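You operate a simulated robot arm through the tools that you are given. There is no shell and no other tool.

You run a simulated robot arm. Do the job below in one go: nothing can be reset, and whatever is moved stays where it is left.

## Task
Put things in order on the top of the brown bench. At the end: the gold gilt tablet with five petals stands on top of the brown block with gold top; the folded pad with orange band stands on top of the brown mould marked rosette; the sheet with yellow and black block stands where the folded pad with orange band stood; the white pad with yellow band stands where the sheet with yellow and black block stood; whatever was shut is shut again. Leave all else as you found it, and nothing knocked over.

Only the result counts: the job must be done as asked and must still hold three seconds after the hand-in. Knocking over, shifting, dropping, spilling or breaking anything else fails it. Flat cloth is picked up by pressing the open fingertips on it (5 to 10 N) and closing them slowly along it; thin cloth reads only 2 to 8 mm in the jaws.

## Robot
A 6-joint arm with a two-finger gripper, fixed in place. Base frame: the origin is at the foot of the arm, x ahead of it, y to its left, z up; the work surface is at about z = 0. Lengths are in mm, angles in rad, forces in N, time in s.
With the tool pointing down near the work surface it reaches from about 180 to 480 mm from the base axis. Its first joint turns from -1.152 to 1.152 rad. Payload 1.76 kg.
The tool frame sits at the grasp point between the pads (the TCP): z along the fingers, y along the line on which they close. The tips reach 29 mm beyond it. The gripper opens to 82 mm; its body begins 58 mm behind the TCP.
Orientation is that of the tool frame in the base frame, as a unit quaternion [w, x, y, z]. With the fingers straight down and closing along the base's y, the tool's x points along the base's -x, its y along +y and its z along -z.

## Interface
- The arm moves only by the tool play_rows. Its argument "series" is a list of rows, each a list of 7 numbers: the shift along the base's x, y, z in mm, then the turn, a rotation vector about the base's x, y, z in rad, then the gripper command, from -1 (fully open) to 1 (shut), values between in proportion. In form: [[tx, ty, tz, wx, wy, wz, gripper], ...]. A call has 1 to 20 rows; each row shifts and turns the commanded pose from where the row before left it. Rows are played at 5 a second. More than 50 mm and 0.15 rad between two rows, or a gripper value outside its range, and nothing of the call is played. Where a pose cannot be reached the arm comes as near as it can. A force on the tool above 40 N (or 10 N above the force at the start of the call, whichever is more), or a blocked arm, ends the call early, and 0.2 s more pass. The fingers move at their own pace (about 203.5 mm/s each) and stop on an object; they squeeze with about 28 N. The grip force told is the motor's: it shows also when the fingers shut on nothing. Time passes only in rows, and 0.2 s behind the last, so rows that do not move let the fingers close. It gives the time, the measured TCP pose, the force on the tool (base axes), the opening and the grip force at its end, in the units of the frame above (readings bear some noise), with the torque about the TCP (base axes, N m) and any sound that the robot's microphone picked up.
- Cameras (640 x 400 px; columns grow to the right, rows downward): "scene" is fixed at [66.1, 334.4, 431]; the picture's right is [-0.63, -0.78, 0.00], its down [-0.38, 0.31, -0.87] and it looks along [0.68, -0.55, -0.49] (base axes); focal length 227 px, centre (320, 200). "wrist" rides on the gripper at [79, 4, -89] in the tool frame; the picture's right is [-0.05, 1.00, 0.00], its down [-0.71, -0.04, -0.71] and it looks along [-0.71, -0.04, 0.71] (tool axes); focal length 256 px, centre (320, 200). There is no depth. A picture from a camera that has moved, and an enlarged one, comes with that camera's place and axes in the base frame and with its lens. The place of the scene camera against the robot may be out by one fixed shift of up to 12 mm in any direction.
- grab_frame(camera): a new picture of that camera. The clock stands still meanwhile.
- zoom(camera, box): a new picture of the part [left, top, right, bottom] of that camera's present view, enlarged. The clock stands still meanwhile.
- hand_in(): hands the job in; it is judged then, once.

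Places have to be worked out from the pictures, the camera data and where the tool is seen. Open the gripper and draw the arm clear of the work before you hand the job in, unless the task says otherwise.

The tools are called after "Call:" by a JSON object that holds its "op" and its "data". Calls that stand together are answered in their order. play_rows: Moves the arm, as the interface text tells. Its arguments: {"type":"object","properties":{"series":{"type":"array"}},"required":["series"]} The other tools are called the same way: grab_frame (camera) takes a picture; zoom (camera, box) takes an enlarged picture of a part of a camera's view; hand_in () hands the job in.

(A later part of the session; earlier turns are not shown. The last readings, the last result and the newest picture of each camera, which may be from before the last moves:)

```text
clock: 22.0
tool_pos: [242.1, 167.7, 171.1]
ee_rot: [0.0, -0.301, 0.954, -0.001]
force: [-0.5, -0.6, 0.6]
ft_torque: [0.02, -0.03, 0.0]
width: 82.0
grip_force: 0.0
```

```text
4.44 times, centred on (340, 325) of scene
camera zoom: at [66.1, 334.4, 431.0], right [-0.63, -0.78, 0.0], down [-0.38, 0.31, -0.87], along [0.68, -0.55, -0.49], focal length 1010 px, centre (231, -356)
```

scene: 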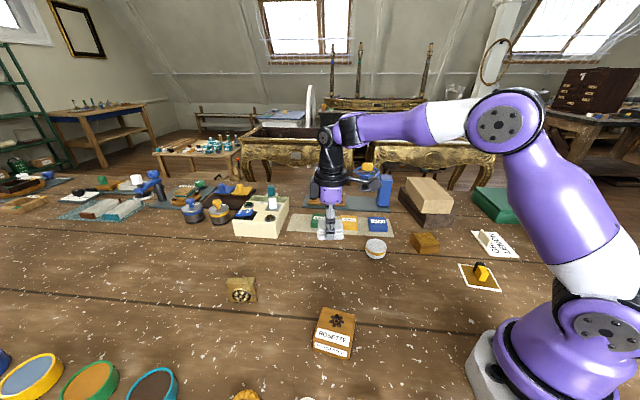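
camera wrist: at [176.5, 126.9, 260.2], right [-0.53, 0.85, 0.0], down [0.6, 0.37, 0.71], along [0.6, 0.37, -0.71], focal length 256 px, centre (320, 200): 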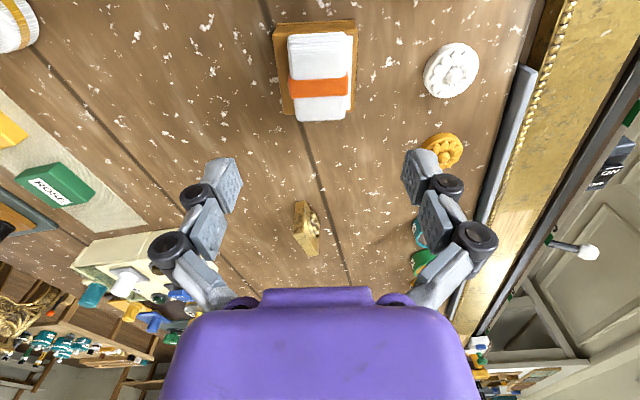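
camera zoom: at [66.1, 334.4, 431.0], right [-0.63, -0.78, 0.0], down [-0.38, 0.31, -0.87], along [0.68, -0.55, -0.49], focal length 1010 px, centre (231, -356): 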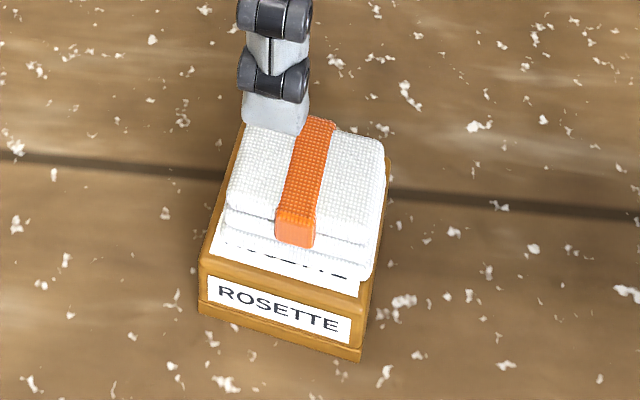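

The pad rests cleanly on the mould. Next I'll swing round to above the sheet's block, turning the fingers to close across its width.

Call:
{"op": "play_rows", "data": {"series": [[1.6, -33.5, 0, 0, 0, -0.139, -1], [1.6, -33.5, 0, 0, 0, -0.139, -1], [1.6, -33.5, 0, 0, 0, -0.139, -1], [1.6, -33.5, 0, 0, 0, -0.139, -1], [1.6, -33.5, 0, 0, 0, -0.139, -1], [-19.3, -34, 0, 0, 0, -0.139, -1], [-19.3, -34, 0, 0, 0, -0.139, -1], [-19.3, -34, -5, 0, 0, -0.139, -1], [-19.3, -34, -5, 0, 0, -0.139, -1], [-19.3, -34, -5, 0, 0, -0.139, -1], [-19.3, -34, -5, 0, 0, -0.139, -1], [0, 0, 0, 0, 0, 0, -1]]}}

Call:
{"op": "grab_frame", "data": {"camera": "wrist"}}

Call:
{"op": "zoom", "data": {"camera": "wrist", "box": [250, 20, 390, 140]}}

Call:
{"op": "grab_frame", "data": {"camera": "scene"}}

```text
clock: 24.6
tool_pos: [136.9, -205.8, 147.5]
ee_rot: [0.001, 0.444, 0.896, -0.001]
force: [0.2, -0.3, -0.6]
ft_torque: [0.02, 0.0, 0.0]
width: 82.2
grip_force: 0.2
```

```text
taken
camera wrist: at [92.8, -139.3, 236.9], right [0.83, 0.56, 0.0], down [0.4, -0.58, 0.71], along [0.4, -0.59, -0.71], focal length 256 px, centre (320, 200)
```

wrist: 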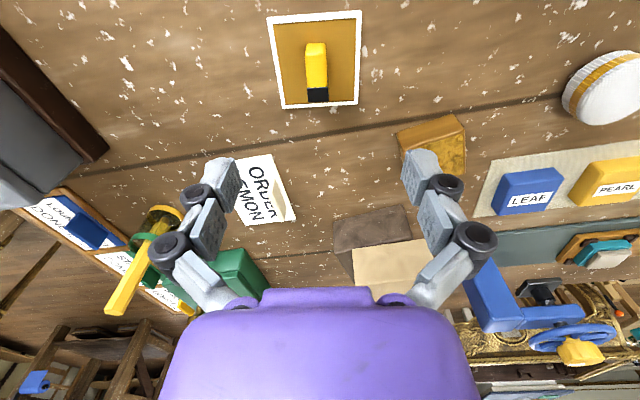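

```text
3.33 times, centred on (320, 80) of wrist
camera zoom: at [92.8, -139.3, 236.9], right [0.83, 0.56, 0.0], down [0.4, -0.58, 0.71], along [0.4, -0.59, -0.71], focal length 853 px, centre (320, 600)
```

zoom: 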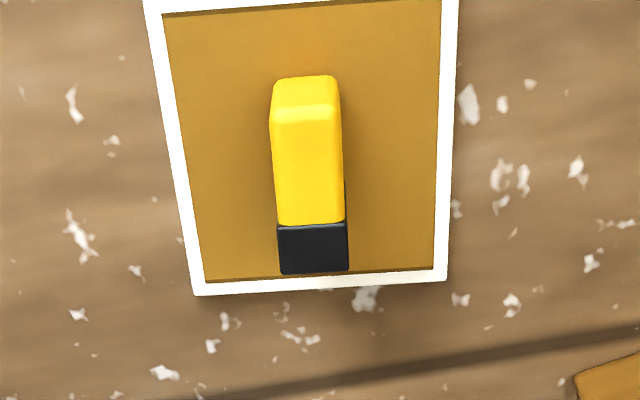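

```text
taken
```

scene: 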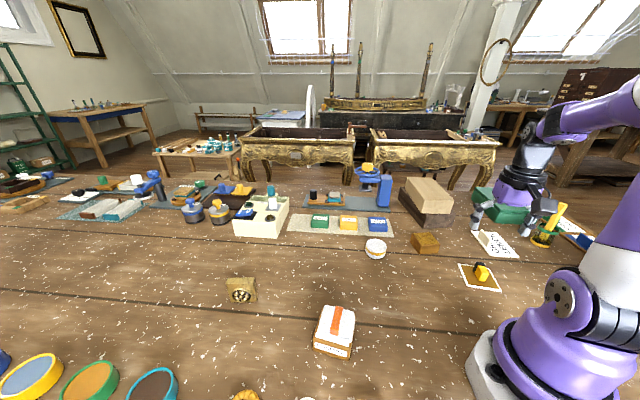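

The block is centred on the sheet at about (132.5, -201.8) with its top at z≈28. I'll shift over it, descend to TCP z≈60 and look again.

Call:
{"op": "play_rows", "data": {"series": [[-4.4, 4, -40, 0, 0, 0, -1], [0, 0, -35, 0, 0, 0, -1], [0, 0, -12, 0, 0, 0, -1], [0, 0, 0, 0, 0, 0, -1]]}}

Call:
{"op": "grab_frame", "data": {"camera": "wrist"}}

Call:
{"op": "zoom", "data": {"camera": "scene", "box": [430, 210, 530, 300]}}

```text
clock: 25.6
tool_pos: [131.0, -198.2, 60.3]
ee_rot: [0.0, 0.443, 0.896, 0.0]
force: [0.1, -0.2, 0.2]
ft_torque: [0.0, 0.04, 0.01]
width: 82.2
grip_force: 0.2
```

```text
taken
camera wrist: at [87.3, -133.6, 150.3], right [0.83, 0.56, 0.0], down [0.4, -0.58, 0.71], along [0.4, -0.58, -0.71], focal length 256 px, centre (320, 200)
```

wrist: 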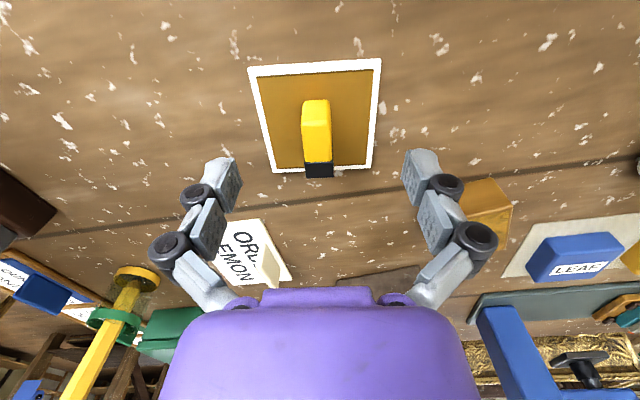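

```text
4.44 times, centred on (480, 255) of scene
camera zoom: at [66.1, 334.4, 431.0], right [-0.63, -0.78, 0.0], down [-0.38, 0.31, -0.87], along [0.68, -0.55, -0.49], focal length 1010 px, centre (-391, -44)
```

zoom: 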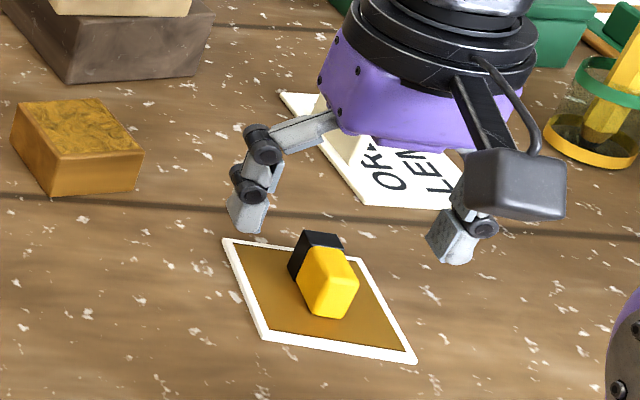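

I'll zoom in on the block from here to settle the along-axis offset before descending further.

Call:
{"op": "zoom", "data": {"camera": "wrist", "box": [240, 50, 400, 190]}}

```text
2.86 times, centred on (320, 120) of wrist
camera zoom: at [87.3, -133.6, 150.3], right [0.83, 0.56, 0.0], down [0.4, -0.58, 0.71], along [0.4, -0.58, -0.71], focal length 731 px, centre (320, 429)
```

zoom: 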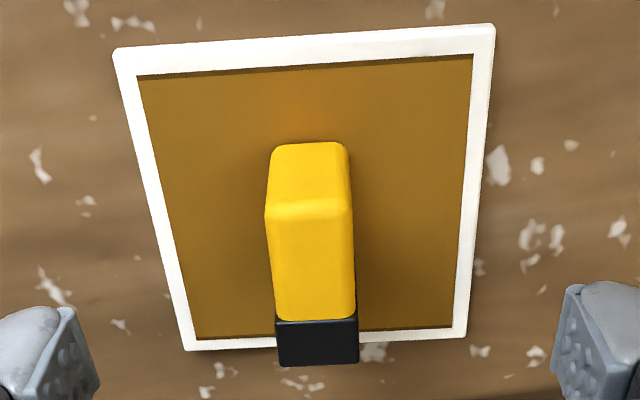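

Here the sheet centre works out to (132, -201), with the block about 3 mm further out. I'll align the TCP with the sheet centre, lower, and close on the block.

Call:
{"op": "play_rows", "data": {"series": [[1.2, -3.1, -10, 0, 0, 0, -1], [0, 0, -8, 0, 0, 0, -1], [0, 0, 0, 0, 0, 0, -0.4], [0, 0, 0, 0, 0, 0, 0.2], [0, 0, 0, 0, 0, 0, 1], [0, 0, 0, 0, 0, 0, 1], [0, 0, 0, 0, 0, 0, 1]]}}

Call:
{"op": "grab_frame", "data": {"camera": "wrist"}}

Call:
{"op": "zoom", "data": {"camera": "scene", "box": [430, 210, 530, 300]}}

```text
clock: 27.2
tool_pos: [131.9, -202.6, 43.6]
ee_rot: [0.0, 0.443, 0.896, 0.0]
force: [0.7, -0.1, 2.8]
ft_torque: [-0.03, -0.03, 0.0]
width: 14.5
grip_force: 27.6
```

```text
taken
camera wrist: at [89.0, -136.8, 132.8], right [0.83, 0.56, 0.0], down [0.4, -0.58, 0.71], along [0.4, -0.58, -0.71], focal length 256 px, centre (320, 200)
```

wrist: 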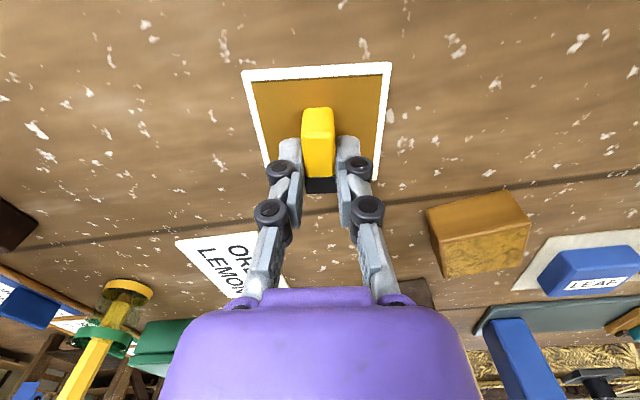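

```text
4.44 times, centred on (480, 255) of scene
camera zoom: at [66.1, 334.4, 431.0], right [-0.63, -0.78, 0.0], down [-0.38, 0.31, -0.87], along [0.68, -0.55, -0.49], focal length 1010 px, centre (-391, -44)
```

zoom: 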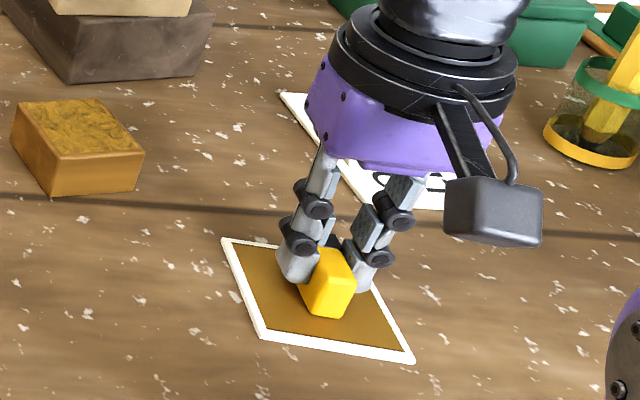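

The block is gripped at 14.5 mm. I'll lift a little to see whether the sheet comes with it.

Call:
{"op": "play_rows", "data": {"series": [[0, 0, 8, 0, 0, 0, 1], [0, 0, 15, 0, 0, 0, 1], [0, 0, 0, 0, 0, 0, 1]]}}

Call:
{"op": "grab_frame", "data": {"camera": "wrist"}}

Call:
{"op": "zoom", "data": {"camera": "scene", "box": [430, 210, 530, 300]}}

```text
clock: 28.0
tool_pos: [131.6, -203.6, 69.0]
ee_rot: [0.0, 0.443, 0.897, 0.0]
force: [0.5, -0.5, 0.1]
ft_torque: [-0.04, -0.01, 0.01]
width: 14.4
grip_force: 28.6
```

```text
taken
camera wrist: at [88.4, -137.5, 157.1], right [0.83, 0.56, 0.0], down [0.4, -0.58, 0.71], along [0.4, -0.58, -0.71], focal length 256 px, centre (320, 200)
```

wrist: 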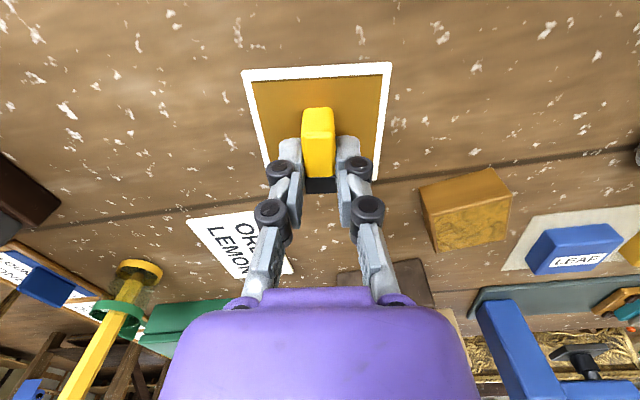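

```text
4.44 times, centred on (480, 255) of scene
camera zoom: at [66.1, 334.4, 431.0], right [-0.63, -0.78, 0.0], down [-0.38, 0.31, -0.87], along [0.68, -0.55, -0.49], focal length 1010 px, centre (-391, -44)
```

zoom: 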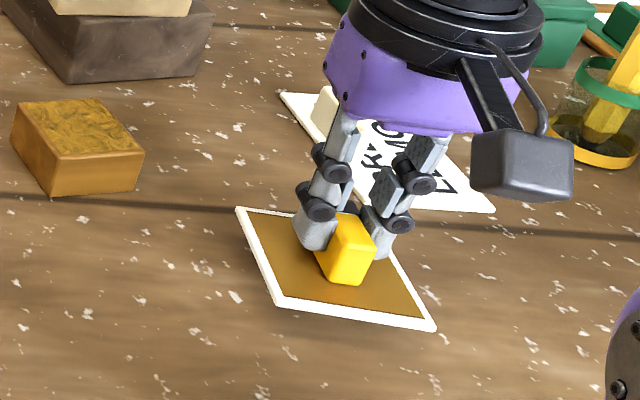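

The sheet and block move as one piece. I'll lift and carry it to above the folded pad's old spot, (387, 55).

Call:
{"op": "play_rows", "data": {"series": [[0, 0, 30, 0, 0, 0, 1], [0, 0, 40, 0, 0, 0, 1], [28.4, 28.7, 0, 0, 0, 0.025, 1], [28.4, 28.7, 0, 0, 0, 0.025, 1], [28.4, 28.7, 0, 0, 0, 0.025, 1], [28.4, 28.7, 0, 0, 0, 0.025, 1], [28.4, 28.7, 0, 0, 0, 0.025, 1], [28.4, 28.7, 0, 0, 0, 0.025, 1], [28.4, 28.7, 0, 0, 0, 0.025, 1], [28.4, 28.7, 0, 0, 0, 0.025, 1], [28.4, 28.7, 0, 0, 0, 0.025, 1], [0, 0, 0, 0, 0, 0, 1], [0, 0, 0, 0, 0, 0, 1]]}}

Call:
{"op": "grab_frame", "data": {"camera": "wrist"}}

Call:
{"op": "zoom", "data": {"camera": "wrist", "box": [220, 40, 420, 210]}}

Call:
{"op": "grab_frame", "data": {"camera": "scene"}}

```text
clock: 30.8
tool_pos: [386.2, 55.5, 136.9]
ee_rot: [0.0, 0.34, 0.94, 0.0]
force: [0.0, 0.1, -1.7]
ft_torque: [0.03, -0.01, 0.01]
width: 14.6
grip_force: 27.9
```

```text
taken
camera wrist: at [328.4, 109.4, 226.1], right [0.68, 0.73, 0.0], down [0.52, -0.48, 0.71], along [0.52, -0.48, -0.71], focal length 256 px, centre (320, 200)
```

wrist: 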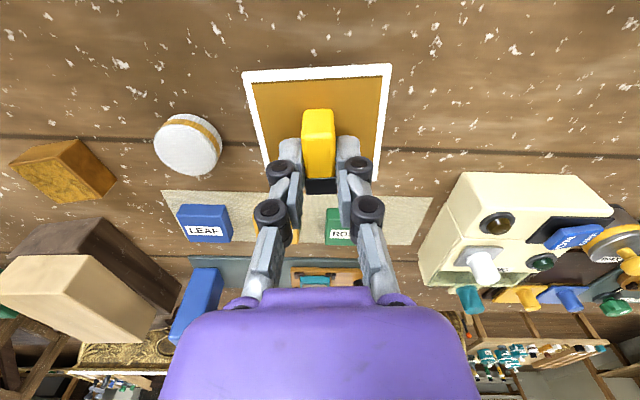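

```text
2.35 times, centred on (320, 125) of wrist
camera zoom: at [328.4, 109.4, 226.1], right [0.68, 0.73, 0.0], down [0.52, -0.48, 0.71], along [0.52, -0.48, -0.71], focal length 602 px, centre (320, 376)
```

zoom: 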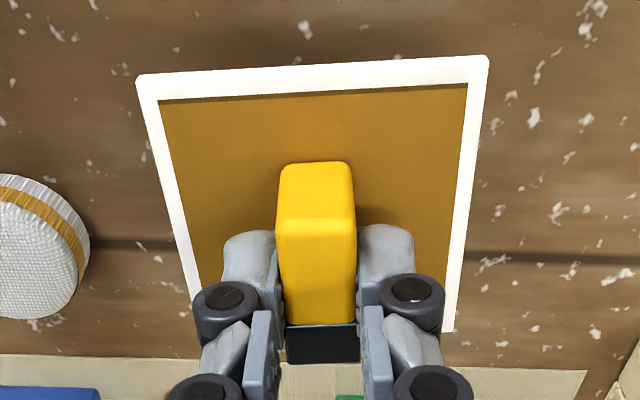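

```text
taken
```

scene: 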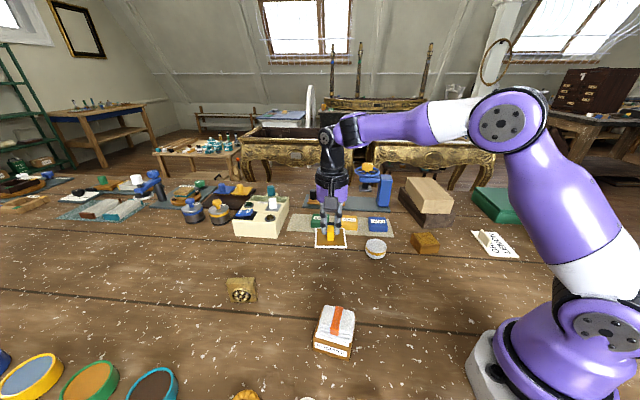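

The held sheet is centred on the TCP. I'll lower it over (387, 55).

Call:
{"op": "play_rows", "data": {"series": [[0.5, -0.3, -40, 0, 0, 0, 1], [0, 0, -30, 0, 0, 0, 1], [0, 0, -14, 0, 0, 0, 1], [0, 0, -5, 0, 0, 0, 1], [0, 0, 0, 0, 0, 0, 1]]}}

Call:
{"op": "zoom", "data": {"camera": "scene", "box": [280, 220, 390, 290]}}

```text
clock: 32.0
tool_pos: [386.8, 55.6, 47.8]
ee_rot: [-0.001, 0.34, 0.94, 0.0]
force: [0.2, -0.1, 0.0]
ft_torque: [0.05, 0.01, 0.02]
width: 14.5
grip_force: 28.0
```

```text
5.71 times, centred on (335, 255) of scene
camera zoom: at [66.1, 334.4, 431.0], right [-0.63, -0.78, 0.0], down [-0.38, 0.31, -0.87], along [0.68, -0.55, -0.49], focal length 1298 px, centre (234, -114)
```

zoom: 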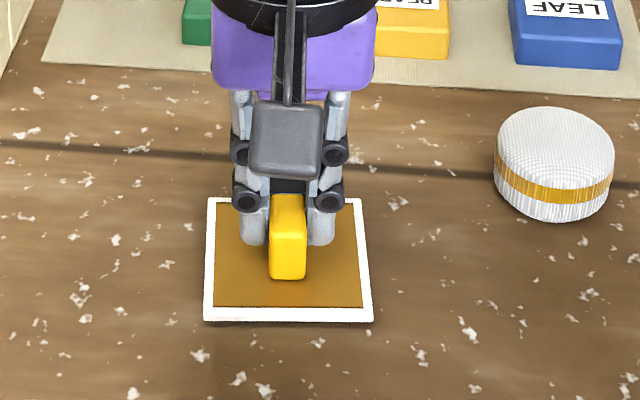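

The sheet is hovering about 4 mm over the spot. I'll lower in small steps until I feel contact.

Call:
{"op": "play_rows", "data": {"series": [[0, 0, -2.5, 0, 0, 0, 1], [0, 0, 0, 0, 0, 0, 1]]}}

Call:
{"op": "play_rows", "data": {"series": [[0, 0, -1.5, 0, 0, 0, 1], [0, 0, 0, 0, 0, 0, 1]]}}

```text
clock: 32.6
tool_pos: [388.1, 54.4, 46.1]
ee_rot: [0.0, 0.339, 0.941, 0.002]
force: [0.4, 0.1, 0.3]
ft_torque: [-0.03, -0.01, 0.01]
width: 14.4
grip_force: 28.1
```

```text
clock: 33.2
tool_pos: [388.6, 55.4, 44.0]
ee_rot: [0.0, 0.34, 0.94, 0.0]
force: [0.2, 0.3, 0.1]
ft_torque: [-0.02, 0.05, -0.01]
width: 14.7
grip_force: 27.7
```

Still no contact force, so I'll keep going in 1 mm steps.

Call:
{"op": "play_rows", "data": {"series": [[-0.5, 0, -1, 0, 0, 0, 1], [0, 0, 0, 0, 0, 0, 1]]}}

Call:
{"op": "play_rows", "data": {"series": [[0, 0, -1, 0, 0, 0, 1], [0, 0, 0, 0, 0, 0, 1]]}}

```text
clock: 33.8
tool_pos: [387.0, 55.1, 44.4]
ee_rot: [0.001, 0.34, 0.94, 0.0]
force: [-3.0, 0.7, 6.4]
ft_torque: [-0.02, 0.06, 0.02]
width: 14.6
grip_force: 27.7
```

```text
clock: 34.4
tool_pos: [387.4, 54.3, 43.6]
ee_rot: [0.001, 0.34, 0.941, 0.0]
force: [-3.0, -1.0, 23.5]
ft_torque: [0.07, 0.15, 0.03]
width: 14.7
grip_force: 27.9
```

The sheet is down. I'll ease the press, open, rise, and check its place.

Call:
{"op": "play_rows", "data": {"series": [[0, 0, 1.2, 0, 0, 0, 1], [0, 0, 0, 0, 0, 0, 0.5], [0, 0, 0, 0, 0, 0, 0.2], [0, 0, 0, 0, 0, 0, -0.3], [0, 0, 10, 0, 0, 0, -0.3], [0, 0, 30, 0, 0, 0, -1], [0, 0, 40, 0, 0, 0, -1], [0, 0, 20, 0, 0, 0, -1], [0, 0, 0, 0, 0, 0, -1]]}}

Call:
{"op": "zoom", "data": {"camera": "wrist", "box": [220, 20, 420, 190]}}

Call:
{"op": "zoom", "data": {"camera": "scene", "box": [280, 220, 390, 290]}}

```text
clock: 36.4
tool_pos: [388.4, 54.3, 144.0]
ee_rot: [0.0, 0.34, 0.941, -0.001]
force: [0.0, 0.3, 0.0]
ft_torque: [0.03, -0.02, 0.02]
width: 82.0
grip_force: 0.0
```

```text
2.35 times, centred on (320, 105) of wrist
camera zoom: at [331.6, 109.3, 233.4], right [0.68, 0.73, 0.0], down [0.52, -0.48, 0.71], along [0.52, -0.48, -0.71], focal length 602 px, centre (320, 424)
```

zoom: 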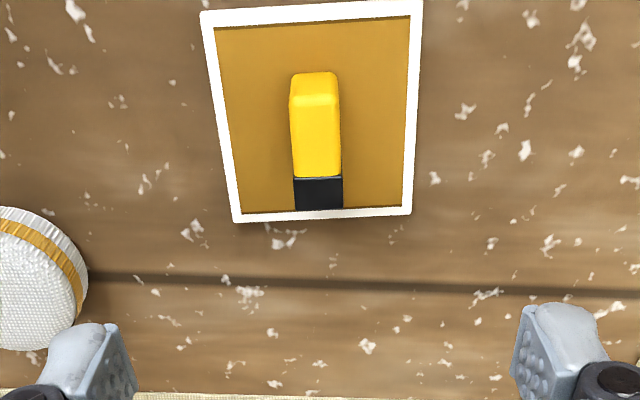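

```text
5.71 times, centred on (335, 255) of scene
camera zoom: at [66.1, 334.4, 431.0], right [-0.63, -0.78, 0.0], down [-0.38, 0.31, -0.87], along [0.68, -0.55, -0.49], focal length 1298 px, centre (234, -114)
```

zoom: 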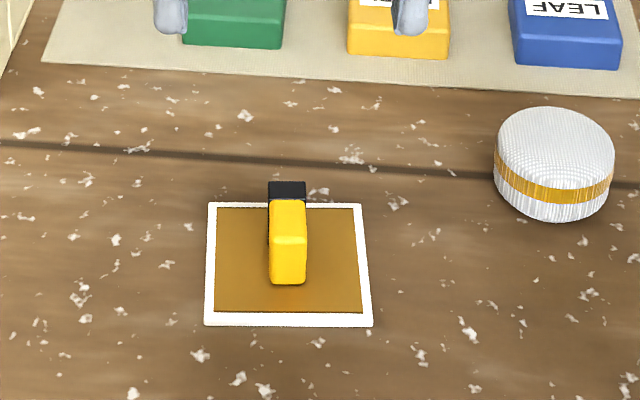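

The sheet now sits on the pad's old spot. Next is the round pad, so I'll move above (348, -74).

Call:
{"op": "play_rows", "data": {"series": [[-13.3, -42.8, 0, 0, 0, 0, -1], [-13.3, -42.8, 0, 0, 0, 0, -1], [-13.3, -42.8, 0, 0, 0, 0, -1], [0, 0, 0, 0, 0, 0, -1], [0, 0, 0, 0, 0, 0, -1]]}}

Call:
{"op": "grab_frame", "data": {"camera": "wrist"}}

Call:
{"op": "zoom", "data": {"camera": "wrist", "box": [240, 20, 400, 160]}}

```text
clock: 37.6
tool_pos: [349.9, -73.0, 143.8]
ee_rot: [0.001, 0.339, 0.941, 0.0]
force: [-0.6, 0.3, -1.2]
ft_torque: [0.02, -0.02, 0.02]
width: 82.0
grip_force: 0.0
```

```text
taken
camera wrist: at [292.8, -19.3, 233.5], right [0.68, 0.73, 0.0], down [0.52, -0.48, 0.71], along [0.52, -0.48, -0.71], focal length 256 px, centre (320, 200)
```

wrist: 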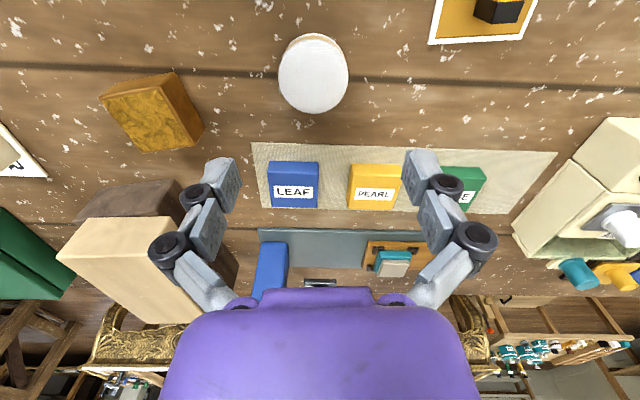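

```text
2.86 times, centred on (320, 90) of wrist
camera zoom: at [292.8, -19.3, 233.5], right [0.68, 0.73, 0.0], down [0.52, -0.48, 0.71], along [0.52, -0.48, -0.71], focal length 731 px, centre (320, 514)
```

zoom: 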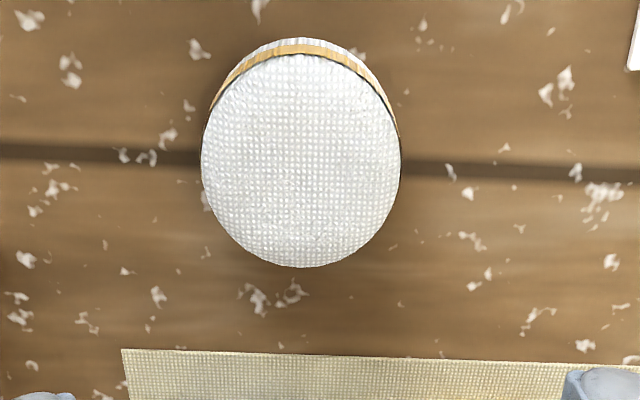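

The round pad's centre works out to about (346.5, -75.7). I'll shift over it, descend and close.

Call:
{"op": "play_rows", "data": {"series": [[-3.4, -2.6, -40, 0, 0, 0, -1], [0, 0, -35, 0, 0, 0, -1], [0, 0, -20, 0, 0, 0, -1], [0, 0, 0, 0, 0, 0, -1]]}}

Call:
{"op": "grab_frame", "data": {"camera": "wrist"}}

Call:
{"op": "zoom", "data": {"camera": "scene", "box": [320, 200, 430, 270]}}

```text
clock: 38.6
tool_pos: [347.9, -75.6, 47.6]
ee_rot: [0.0, 0.34, 0.94, 0.0]
force: [1.0, -0.7, 1.0]
ft_torque: [0.01, 0.0, 0.02]
width: 81.8
grip_force: 0.1
```

```text
taken
camera wrist: at [289.3, -20.9, 137.6], right [0.68, 0.73, 0.0], down [0.52, -0.48, 0.71], along [0.52, -0.48, -0.71], focal length 256 px, centre (320, 200)
```

wrist: 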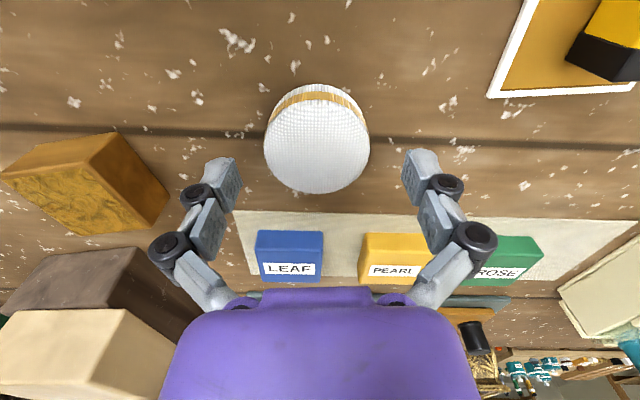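

```text
5.71 times, centred on (375, 235) of scene
camera zoom: at [66.1, 334.4, 431.0], right [-0.63, -0.78, 0.0], down [-0.38, 0.31, -0.87], along [0.68, -0.55, -0.49], focal length 1298 px, centre (6, 0)
```

zoom: 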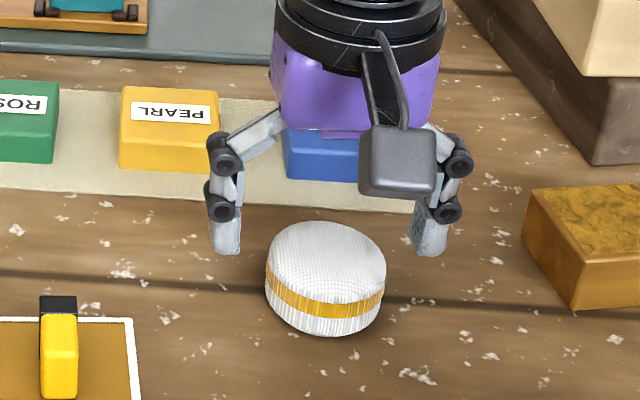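

The pad is centred between the fingers. I'll lower to TCP z≈39 and close.

Call:
{"op": "play_rows", "data": {"series": [[0, 0, -8, 0, 0, 0, -1], [0, 0, 0, 0, 0, 0, -0.7], [0, 0, 0, 0, 0, 0, -0.4], [0, 0, 0, 0, 0, 0, 0], [0, 0, 0, 0, 0, 0, 1], [0, 0, 0, 0, 0, 0, 1]]}}

Call:
{"op": "zoom", "data": {"camera": "wrist", "box": [220, 60, 420, 230]}}

Call:
{"op": "zoom", "data": {"camera": "scene", "box": [320, 200, 430, 270]}}

```text
clock: 40.0
tool_pos: [346.8, -75.4, 40.4]
ee_rot: [0.0, 0.34, 0.941, 0.0]
force: [-0.7, -0.6, 8.8]
ft_torque: [0.0, 0.02, 0.02]
width: 52.4
grip_force: 28.7
```

```text
2.35 times, centred on (320, 145) of wrist
camera zoom: at [288.9, -21.3, 129.8], right [0.68, 0.73, 0.0], down [0.52, -0.48, 0.71], along [0.52, -0.48, -0.71], focal length 602 px, centre (320, 329)
```

zoom: 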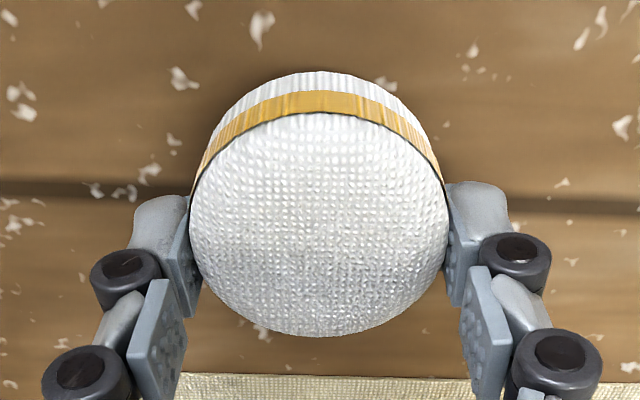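

```text
5.71 times, centred on (375, 235) of scene
camera zoom: at [66.1, 334.4, 431.0], right [-0.63, -0.78, 0.0], down [-0.38, 0.31, -0.87], along [0.68, -0.55, -0.49], focal length 1298 px, centre (6, 0)
```

zoom: 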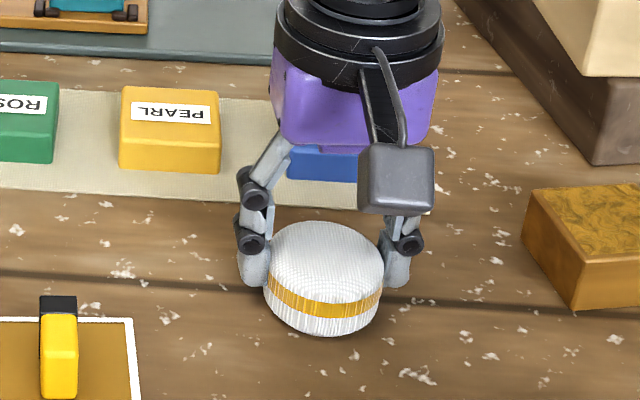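

Gripped at 52.4 mm. I'll lift slowly and check the hold.

Call:
{"op": "play_rows", "data": {"series": [[0, 0, 8, 0, 0, 0, 1], [0, 0, 15, 0, 0, 0, 1], [0, 0, 0, 0, 0, 0, 1]]}}

Call:
{"op": "zoom", "data": {"camera": "wrist", "box": [220, 60, 420, 230]}}

Call:
{"op": "zoom", "data": {"camera": "scene", "box": [320, 200, 430, 270]}}

```text
clock: 40.8
tool_pos: [345.6, -75.1, 64.3]
ee_rot: [0.0, 0.339, 0.941, -0.001]
force: [0.0, 0.0, -0.2]
ft_torque: [0.02, 0.01, -0.02]
width: 52.4
grip_force: 28.1
```

```text
2.35 times, centred on (320, 145) of wrist
camera zoom: at [288.0, -20.9, 153.5], right [0.68, 0.73, 0.0], down [0.52, -0.48, 0.71], along [0.52, -0.48, -0.71], focal length 602 px, centre (320, 329)
```

zoom: 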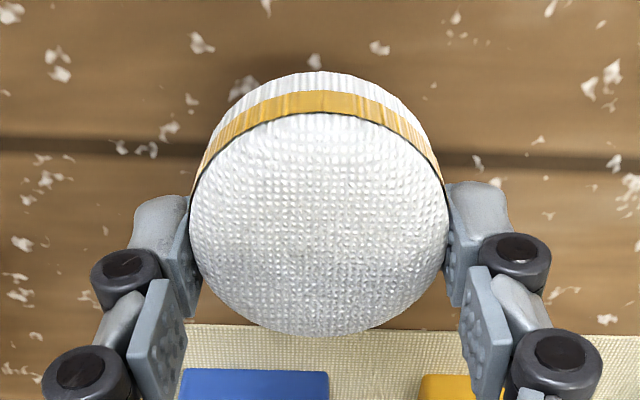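

```text
5.71 times, centred on (375, 235) of scene
camera zoom: at [66.1, 334.4, 431.0], right [-0.63, -0.78, 0.0], down [-0.38, 0.31, -0.87], along [0.68, -0.55, -0.49], focal length 1298 px, centre (6, 0)
```

zoom: 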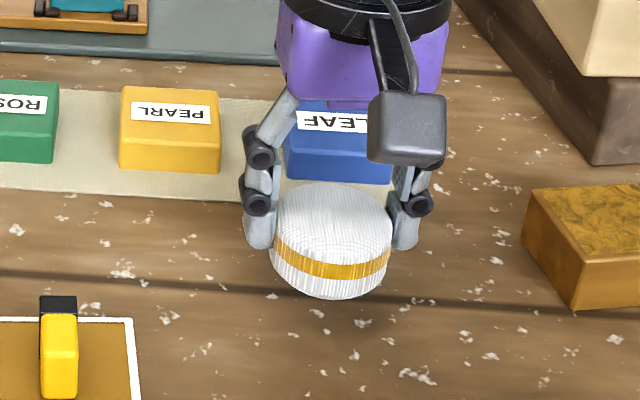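

Held securely. I'll carry it to above the sheet's old spot, (132, -201).

Call:
{"op": "play_rows", "data": {"series": [[0, 0, 40, 0, 0, 0, 1], [-35.6, -21, 5, 0, 0, 0, 1], [-35.6, -21, 0, 0, 0, 0, 1], [-35.6, -21, 0, 0, 0, 0, 1], [-35.6, -21, 0, 0, 0, 0, 1], [-35.6, -21, 0, 0, 0, 0, 1], [-35.6, -21, 0, 0, 0, 0, 1], [0, 0, 0, 0, 0, 0, 1], [0, 0, 0, 0, 0, 0, 1]]}}

Call:
{"op": "grab_frame", "data": {"camera": "wrist"}}

Call:
{"op": "grab_frame", "data": {"camera": "scene"}}

```text
clock: 42.8
tool_pos: [129.2, -201.5, 108.7]
ee_rot: [0.0, 0.339, 0.941, 0.0]
force: [0.5, -0.2, -0.4]
ft_torque: [0.0, 0.0, -0.01]
width: 52.3
grip_force: 27.7
```

```text
taken
camera wrist: at [72.6, -147.7, 197.7], right [0.68, 0.73, 0.0], down [0.52, -0.48, 0.71], along [0.52, -0.48, -0.71], focal length 256 px, centre (320, 200)
```

wrist: 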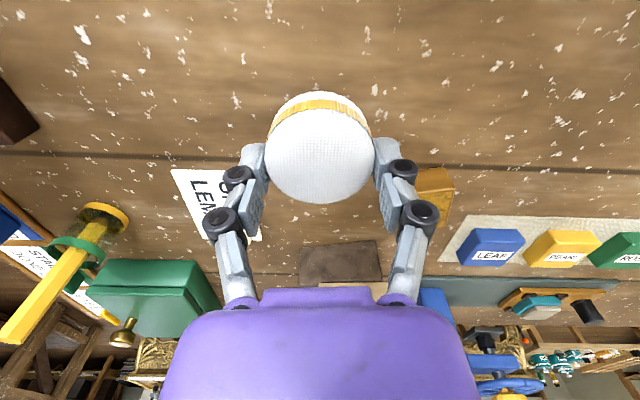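

```text
taken
```

scene: 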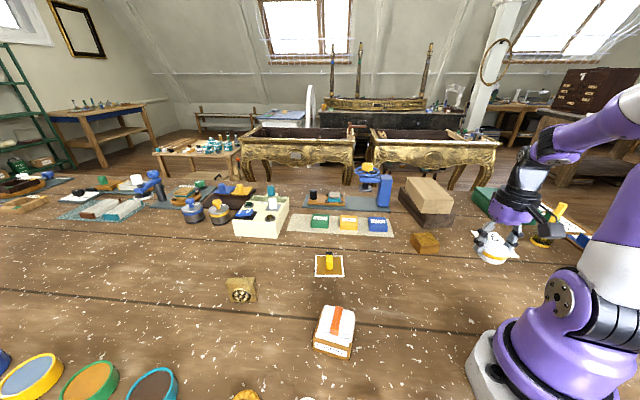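

I'll correct by about 2 mm and lower to just above the bench.

Call:
{"op": "play_rows", "data": {"series": [[1.8, 0.7, -35, 0, 0, 0, 1], [0, 0, -22, 0, 0, 0, 1], [0, 0, -7, 0, 0, 0, 1], [0, 0, 0, 0, 0, 0, 1]]}}

Call:
{"op": "zoom", "data": {"camera": "scene", "box": [430, 210, 530, 300]}}

```text
clock: 43.8
tool_pos: [130.3, -200.4, 43.7]
ee_rot: [0.0, 0.339, 0.941, 0.0]
force: [0.2, 0.3, 0.4]
ft_torque: [0.03, 0.01, -0.03]
width: 52.4
grip_force: 27.8
```

```text
4.44 times, centred on (480, 255) of scene
camera zoom: at [66.1, 334.4, 431.0], right [-0.63, -0.78, 0.0], down [-0.38, 0.31, -0.87], along [0.68, -0.55, -0.49], focal length 1010 px, centre (-391, -44)
```

zoom: 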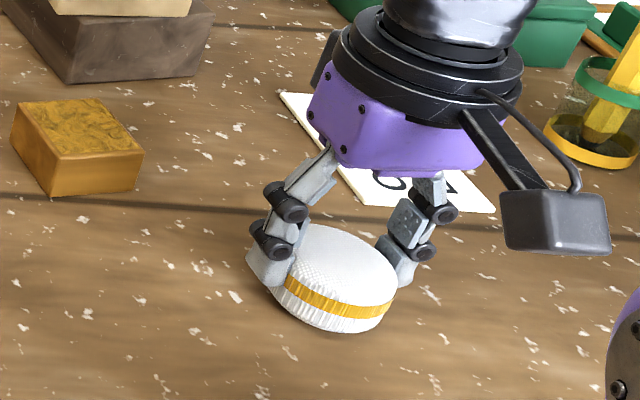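

The pad hovers about 3 mm above the spot. I'll nudge it 1 mm and step down until contact.

Call:
{"op": "play_rows", "data": {"series": [[1, 0, -2, 0, 0, 0, 1], [0, 0, 0, 0, 0, 0, 1]]}}

Call:
{"op": "play_rows", "data": {"series": [[0, 0, -1, 0, 0, 0, 1], [0, 0, 0, 0, 0, 0, 1]]}}

```text
clock: 44.4
tool_pos: [133.1, -201.0, 41.9]
ee_rot: [0.0, 0.339, 0.941, 0.0]
force: [0.0, 0.1, -1.0]
ft_torque: [0.04, 0.01, -0.01]
width: 51.9
grip_force: 28.4
```

```text
clock: 45.0
tool_pos: [132.5, -200.4, 41.9]
ee_rot: [-0.001, 0.339, 0.941, 0.0]
force: [0.0, 1.0, 0.0]
ft_torque: [-0.01, -0.01, 0.01]
width: 52.1
grip_force: 28.0
```

There's no contact force yet, so I'll keep stepping down gently.

Call:
{"op": "play_rows", "data": {"series": [[0, 0, -1, 0, 0, 0, 1], [0, 0, 0, 0, 0, 0, 1]]}}

Call:
{"op": "play_rows", "data": {"series": [[0, 0, -1, 0, 0, 0, 1], [0, 0, 0, 0, 0, 0, 1]]}}

```text
clock: 45.6
tool_pos: [131.8, -200.2, 40.2]
ee_rot: [0.001, 0.339, 0.941, 0.0]
force: [-2.3, 3.7, 10.5]
ft_torque: [0.1, -0.01, 0.01]
width: 52.0
grip_force: 28.0
```

```text
clock: 46.2
tool_pos: [133.3, -201.0, 39.9]
ee_rot: [0.001, 0.34, 0.94, -0.001]
force: [-4.6, 4.7, 26.6]
ft_torque: [0.18, 0.15, 0.0]
width: 52.4
grip_force: 28.1
```

The pad is on the bench. I'll ease off, open and rise.

Call:
{"op": "play_rows", "data": {"series": [[0, 0, 1.3, 0, 0, 0, 1], [0, 0, 0, 0, 0, 0, -0.4], [0, 0, 0, 0, 0, 0, -0.7], [0, 0, 0, 0, 0, 0, -1], [0, 0, 10, 0, 0, 0, -1], [0, 0, 30, 0, 0, 0, -1], [0, 0, 40, 0, 0, 0, -1], [0, 0, 30, 0, 0, 0, -1], [0, 0, 0, 0, 0, 0, -1]]}}

Call:
{"op": "grab_frame", "data": {"camera": "wrist"}}

Call:
{"op": "zoom", "data": {"camera": "scene", "box": [430, 210, 530, 300]}}

```text
clock: 48.2
tool_pos: [133.4, -200.5, 150.5]
ee_rot: [-0.001, 0.34, 0.941, 0.001]
force: [-0.3, 0.8, -0.8]
ft_torque: [-0.01, -0.01, 0.04]
width: 81.9
grip_force: 0.0
```

```text
taken
camera wrist: at [75.9, -147.7, 239.4], right [0.68, 0.73, 0.0], down [0.52, -0.48, 0.71], along [0.52, -0.48, -0.71], focal length 256 px, centre (320, 200)
```

wrist: 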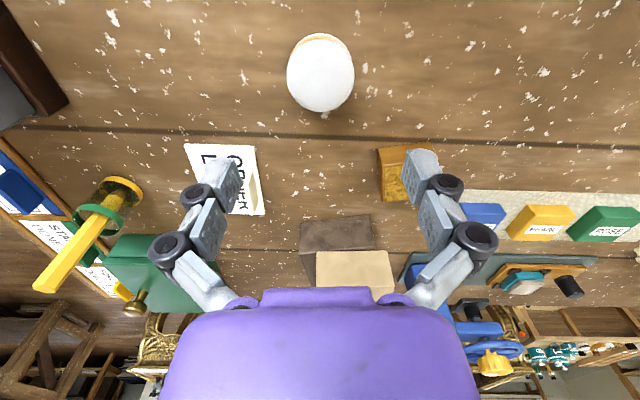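

```text
4.44 times, centred on (480, 255) of scene
camera zoom: at [66.1, 334.4, 431.0], right [-0.63, -0.78, 0.0], down [-0.38, 0.31, -0.87], along [0.68, -0.55, -0.49], focal length 1010 px, centre (-391, -44)
```

zoom: 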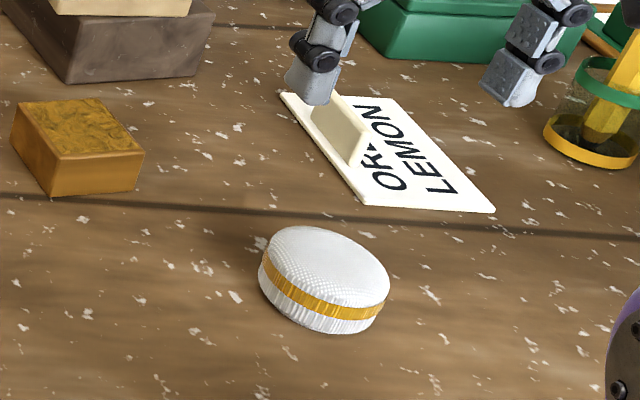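

The round pad is down at about (133, -200). Last is the tablet. It lies beyond straight-down reach at about 505 mm, so I'll tilt the tool outward along its face. First I'll move nearby and set the yaw.

Call:
{"op": "play_rows", "data": {"series": [[27.8, 30.1, 1, 0, 0, 0.137, -1], [27.8, 30.1, 1, 0, 0, 0.137, -1], [27.8, 30.1, 1, 0, 0, 0.137, -1], [27.8, 30.1, 1, 0, 0, 0.137, -1], [27.8, 30.1, 1, 0, 0, 0.137, -1], [27.8, 30.1, 1, 0, 0, 0.137, -1], [10, 38.3, 0, 0, 0, 0.137, -1], [10, 38.3, 0, 0, 0, 0.137, -1], [10, 38.3, 0, 0, 0, 0.137, -1], [10, 38.3, 0, 0, 0, 0.137, -1], [10, 38.3, 0, 0, 0, 0.137, -1], [10, 38.3, 0, 0, 0, 0.137, -1], [0, 0, 0, 0, 0, 0, -1], [0, 0, 0, 0, 0, 0, -1]]}}

Call:
{"op": "grab_frame", "data": {"camera": "wrist"}}

Call:
{"op": "zoom", "data": {"camera": "wrist", "box": [240, 80, 400, 220]}}

Call:
{"op": "grab_frame", "data": {"camera": "scene"}}

```text
clock: 51.2
tool_pos: [358.3, 208.6, 154.7]
ee_rot: [0.0, -0.458, 0.889, 0.0]
force: [1.6, 0.2, 0.2]
ft_torque: [0.0, 0.01, -0.01]
width: 82.0
grip_force: 0.0
```

```text
taken
camera wrist: at [311.0, 147.3, 244.3], right [-0.78, 0.62, 0.0], down [0.44, 0.55, 0.71], along [0.44, 0.55, -0.71], focal length 256 px, centre (320, 200)
```

wrist: 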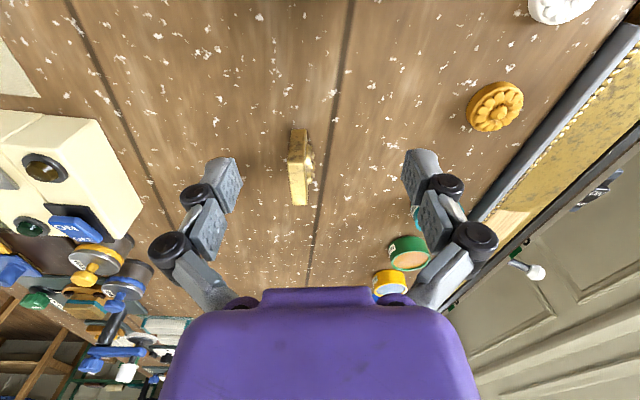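

```text
2.86 times, centred on (320, 150) of wrist
camera zoom: at [311.0, 147.3, 244.3], right [-0.78, 0.62, 0.0], down [0.44, 0.55, 0.71], along [0.44, 0.55, -0.71], focal length 731 px, centre (320, 343)
```

zoom: 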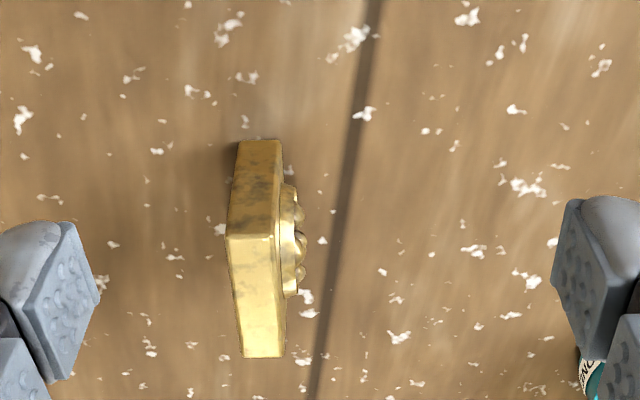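

```text
taken
```

scene: 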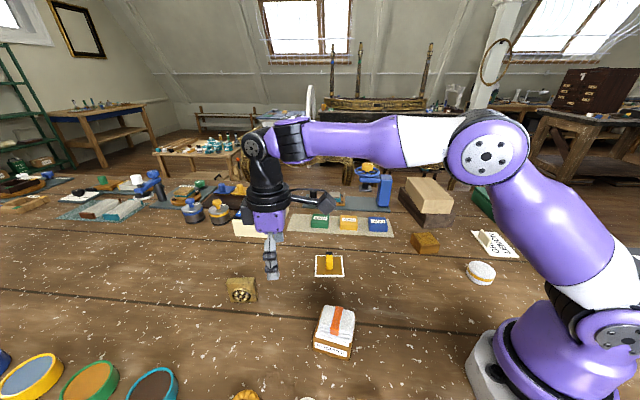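

The edge-on view puts the tablet's centre at (431, 264), its axis at about 52°, 16 mm thick with about 9 mm of relief. I'll trim the yaw and tilt the tool outward about 25° in the plane of the tablet.

Call:
{"op": "play_rows", "data": {"series": [[0, 0, 0, 0, 0, -0.044, -1], [0, 0, 0, 0.1166, -0.0912, 0, -1], [0, 0, 0, 0.1166, -0.0912, 0, -1], [0, 0, 0, 0.1166, -0.0912, 0, -1], [0, 0, 0, 0, 0, 0, -1], [0, 0, 0, 0, 0, 0, -1]]}}

Call:
{"op": "grab_frame", "data": {"camera": "wrist"}}

Call:
{"op": "grab_frame", "data": {"camera": "scene"}}

```text
clock: 52.6
tool_pos: [360.0, 209.1, 155.9]
ee_rot: [0.198, -0.427, 0.877, 0.097]
force: [0.0, -0.7, 0.3]
ft_torque: [0.0, -0.04, -0.01]
width: 81.6
grip_force: 0.1
```

```text
taken
camera wrist: at [290.0, 125.8, 202.0], right [-0.76, 0.65, 0.02], down [0.23, 0.24, 0.94], along [0.61, 0.72, -0.33], focal length 256 px, centre (320, 200)
```

wrist: 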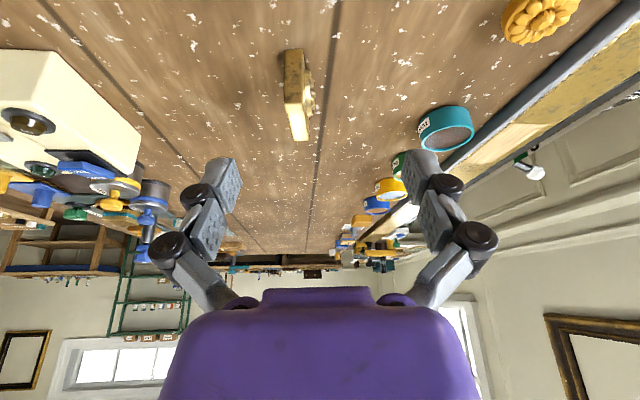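

```text
taken
```

scene: 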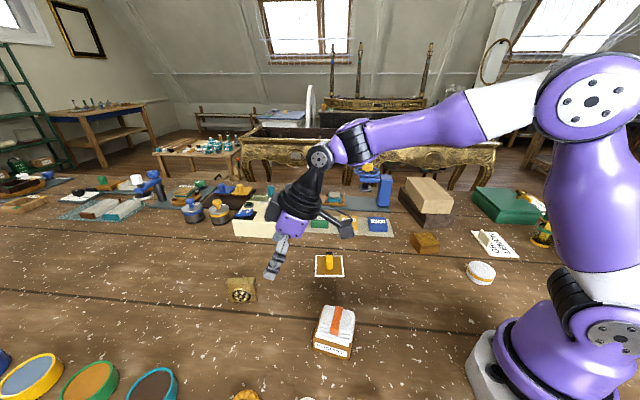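

The tilt looks right. I'll move to hover over the tablet at (422.6, 261, 125).

Call:
{"op": "play_rows", "data": {"series": [[20.9, 17.3, -10, 0, 0, 0, -1], [20.9, 17.3, -10, 0, 0, 0, -1], [20.9, 17.3, -10, 0, 0, 0, -1], [0, 0, 0, 0, 0, 0, -1], [0, 0, 0, 0, 0, 0, -1]]}}

Call:
{"op": "grab_frame", "data": {"camera": "wrist"}}

Call:
{"op": "zoom", "data": {"camera": "wrist", "box": [220, 40, 420, 200]}}

Call:
{"op": "zoom", "data": {"camera": "scene", "box": [180, 200, 320, 320]}}

```text
clock: 53.8
tool_pos: [423.1, 262.6, 125.2]
ee_rot: [0.199, -0.427, 0.877, 0.097]
force: [1.0, 0.6, -0.1]
ft_torque: [-0.01, 0.03, 0.01]
width: 82.0
grip_force: 0.0
```

```text
taken
camera wrist: at [353.7, 177.7, 171.5], right [-0.76, 0.65, 0.02], down [0.23, 0.24, 0.94], along [0.61, 0.72, -0.33], focal length 256 px, centre (320, 200)
```

wrist: 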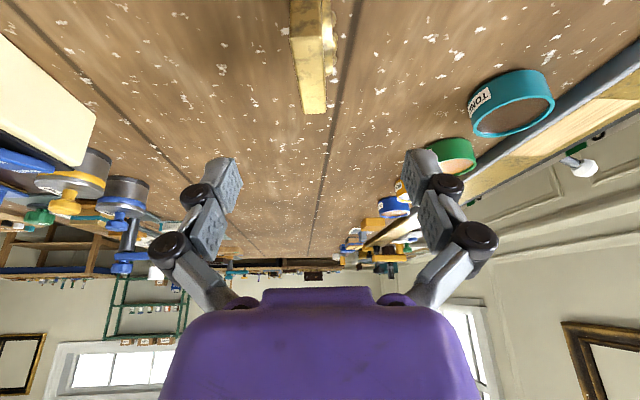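

```text
2.50 times, centred on (320, 120) of wrist
camera zoom: at [353.7, 177.7, 171.5], right [-0.76, 0.65, 0.02], down [0.23, 0.24, 0.94], along [0.61, 0.72, -0.33], focal length 640 px, centre (320, 400)
```

zoom: 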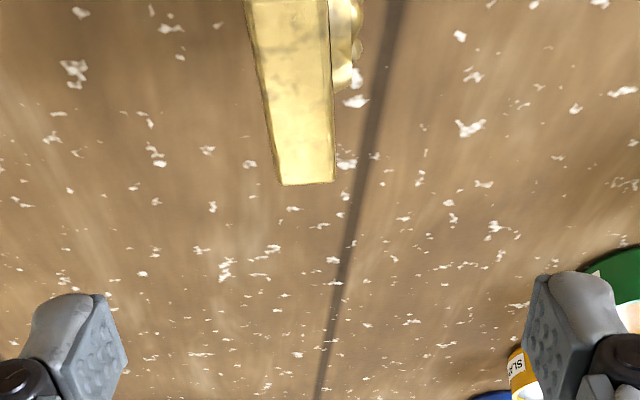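

```text
3.33 times, centred on (250, 260) of scene
camera zoom: at [66.1, 334.4, 431.0], right [-0.63, -0.78, 0.0], down [-0.38, 0.31, -0.87], along [0.68, -0.55, -0.49], focal length 757 px, centre (553, 0)
```

zoom: 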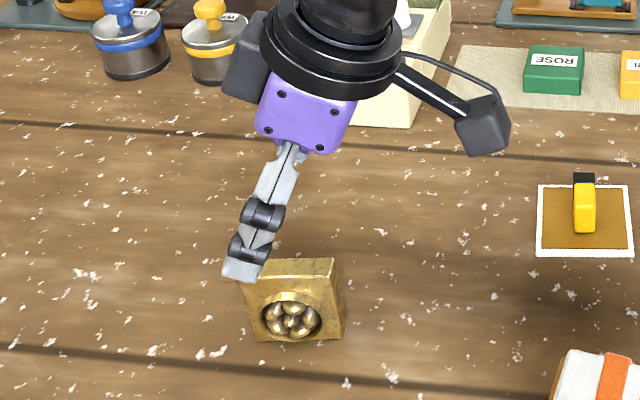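

The tablet lies between the finger planes, slightly toward the back finger because of the relief, as intended. I'll descend to z≈65 and check.

Call:
{"op": "play_rows", "data": {"series": [[0, -1, -25, 0, 0, 0, -1], [0, 0, -20, 0, 0, 0, -1], [0, 0, -15, 0, 0, 0, -1], [0, 0, 0, 0, 0, 0, -1]]}}

Call:
{"op": "grab_frame", "data": {"camera": "wrist"}}

Call:
{"op": "zoom", "data": {"camera": "scene", "box": [180, 220, 320, 320]}}

```text
clock: 54.8
tool_pos: [424.5, 259.4, 65.4]
ee_rot: [0.198, -0.427, 0.877, 0.096]
force: [0.9, -0.5, 0.0]
ft_torque: [0.04, 0.03, -0.01]
width: 82.0
grip_force: 0.0
```

```text
taken
camera wrist: at [353.8, 176.2, 112.3], right [-0.76, 0.65, 0.02], down [0.23, 0.24, 0.94], along [0.61, 0.72, -0.33], focal length 256 px, centre (320, 200)
```

wrist: 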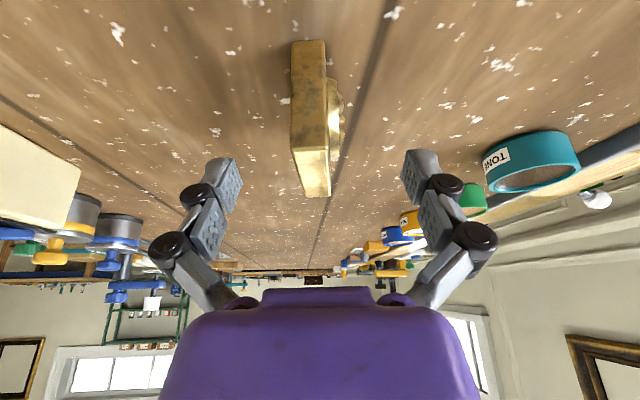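

```text
4.00 times, centred on (250, 270) of scene
camera zoom: at [66.1, 334.4, 431.0], right [-0.63, -0.78, 0.0], down [-0.38, 0.31, -0.87], along [0.68, -0.55, -0.49], focal length 909 px, centre (600, -80)
```

zoom: 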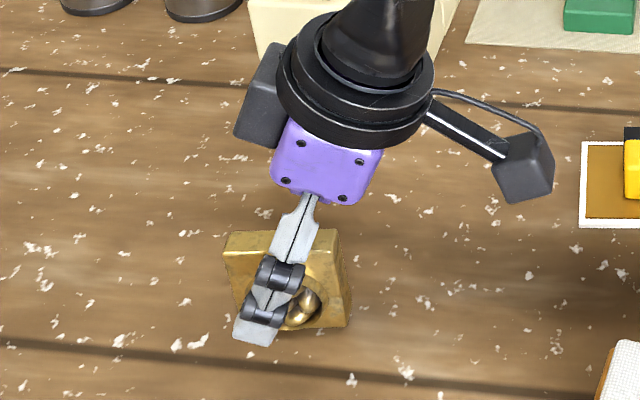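

Alignment holds. I'll descend to TCP z≈44 and close in stages.

Call:
{"op": "play_rows", "data": {"series": [[-0.8, 0.5, -12, 0, 0, 0, -1], [0, 0, -9, 0, 0, 0, -1], [0, 0, 0, 0, 0, 0, -0.6], [0, 0, 0, 0, 0, 0, -0.2], [0, 0, 0, 0, 0, 0, 0.1]]}}

Call:
{"op": "grab_frame", "data": {"camera": "wrist"}}

Call:
{"op": "zoom", "data": {"camera": "scene", "box": [190, 240, 300, 320]}}

```text
clock: 56.0
tool_pos: [422.3, 261.3, 45.5]
ee_rot: [0.199, -0.427, 0.877, 0.097]
force: [-0.4, 0.7, -0.2]
ft_torque: [0.03, -0.04, 0.01]
width: 37.0
grip_force: 0.1
```

```text
taken
camera wrist: at [352.6, 176.4, 91.9], right [-0.76, 0.65, 0.02], down [0.23, 0.24, 0.94], along [0.61, 0.72, -0.33], focal length 256 px, centre (320, 200)
```

wrist: 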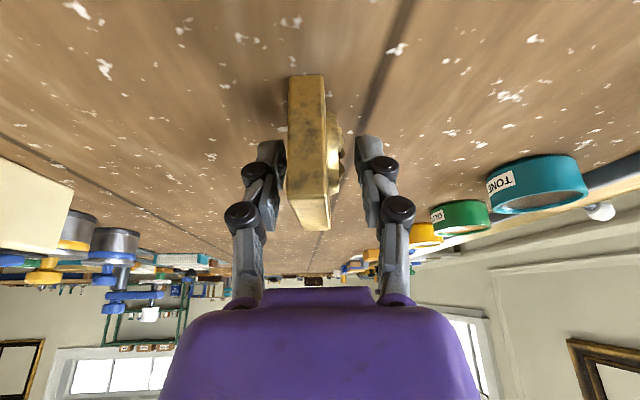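

```text
5.00 times, centred on (245, 280) of scene
camera zoom: at [66.1, 334.4, 431.0], right [-0.63, -0.78, 0.0], down [-0.38, 0.31, -0.87], along [0.68, -0.55, -0.49], focal length 1136 px, centre (695, -200)
```

zoom: 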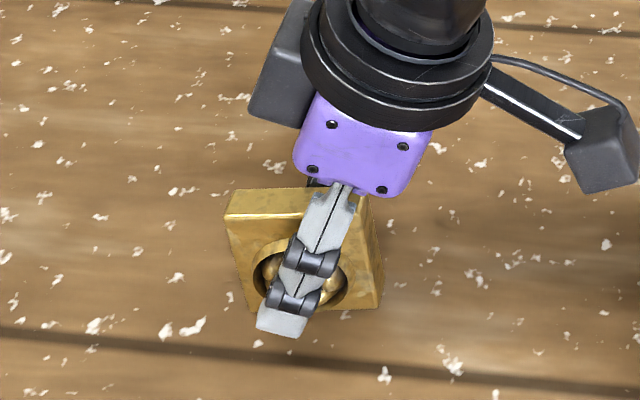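

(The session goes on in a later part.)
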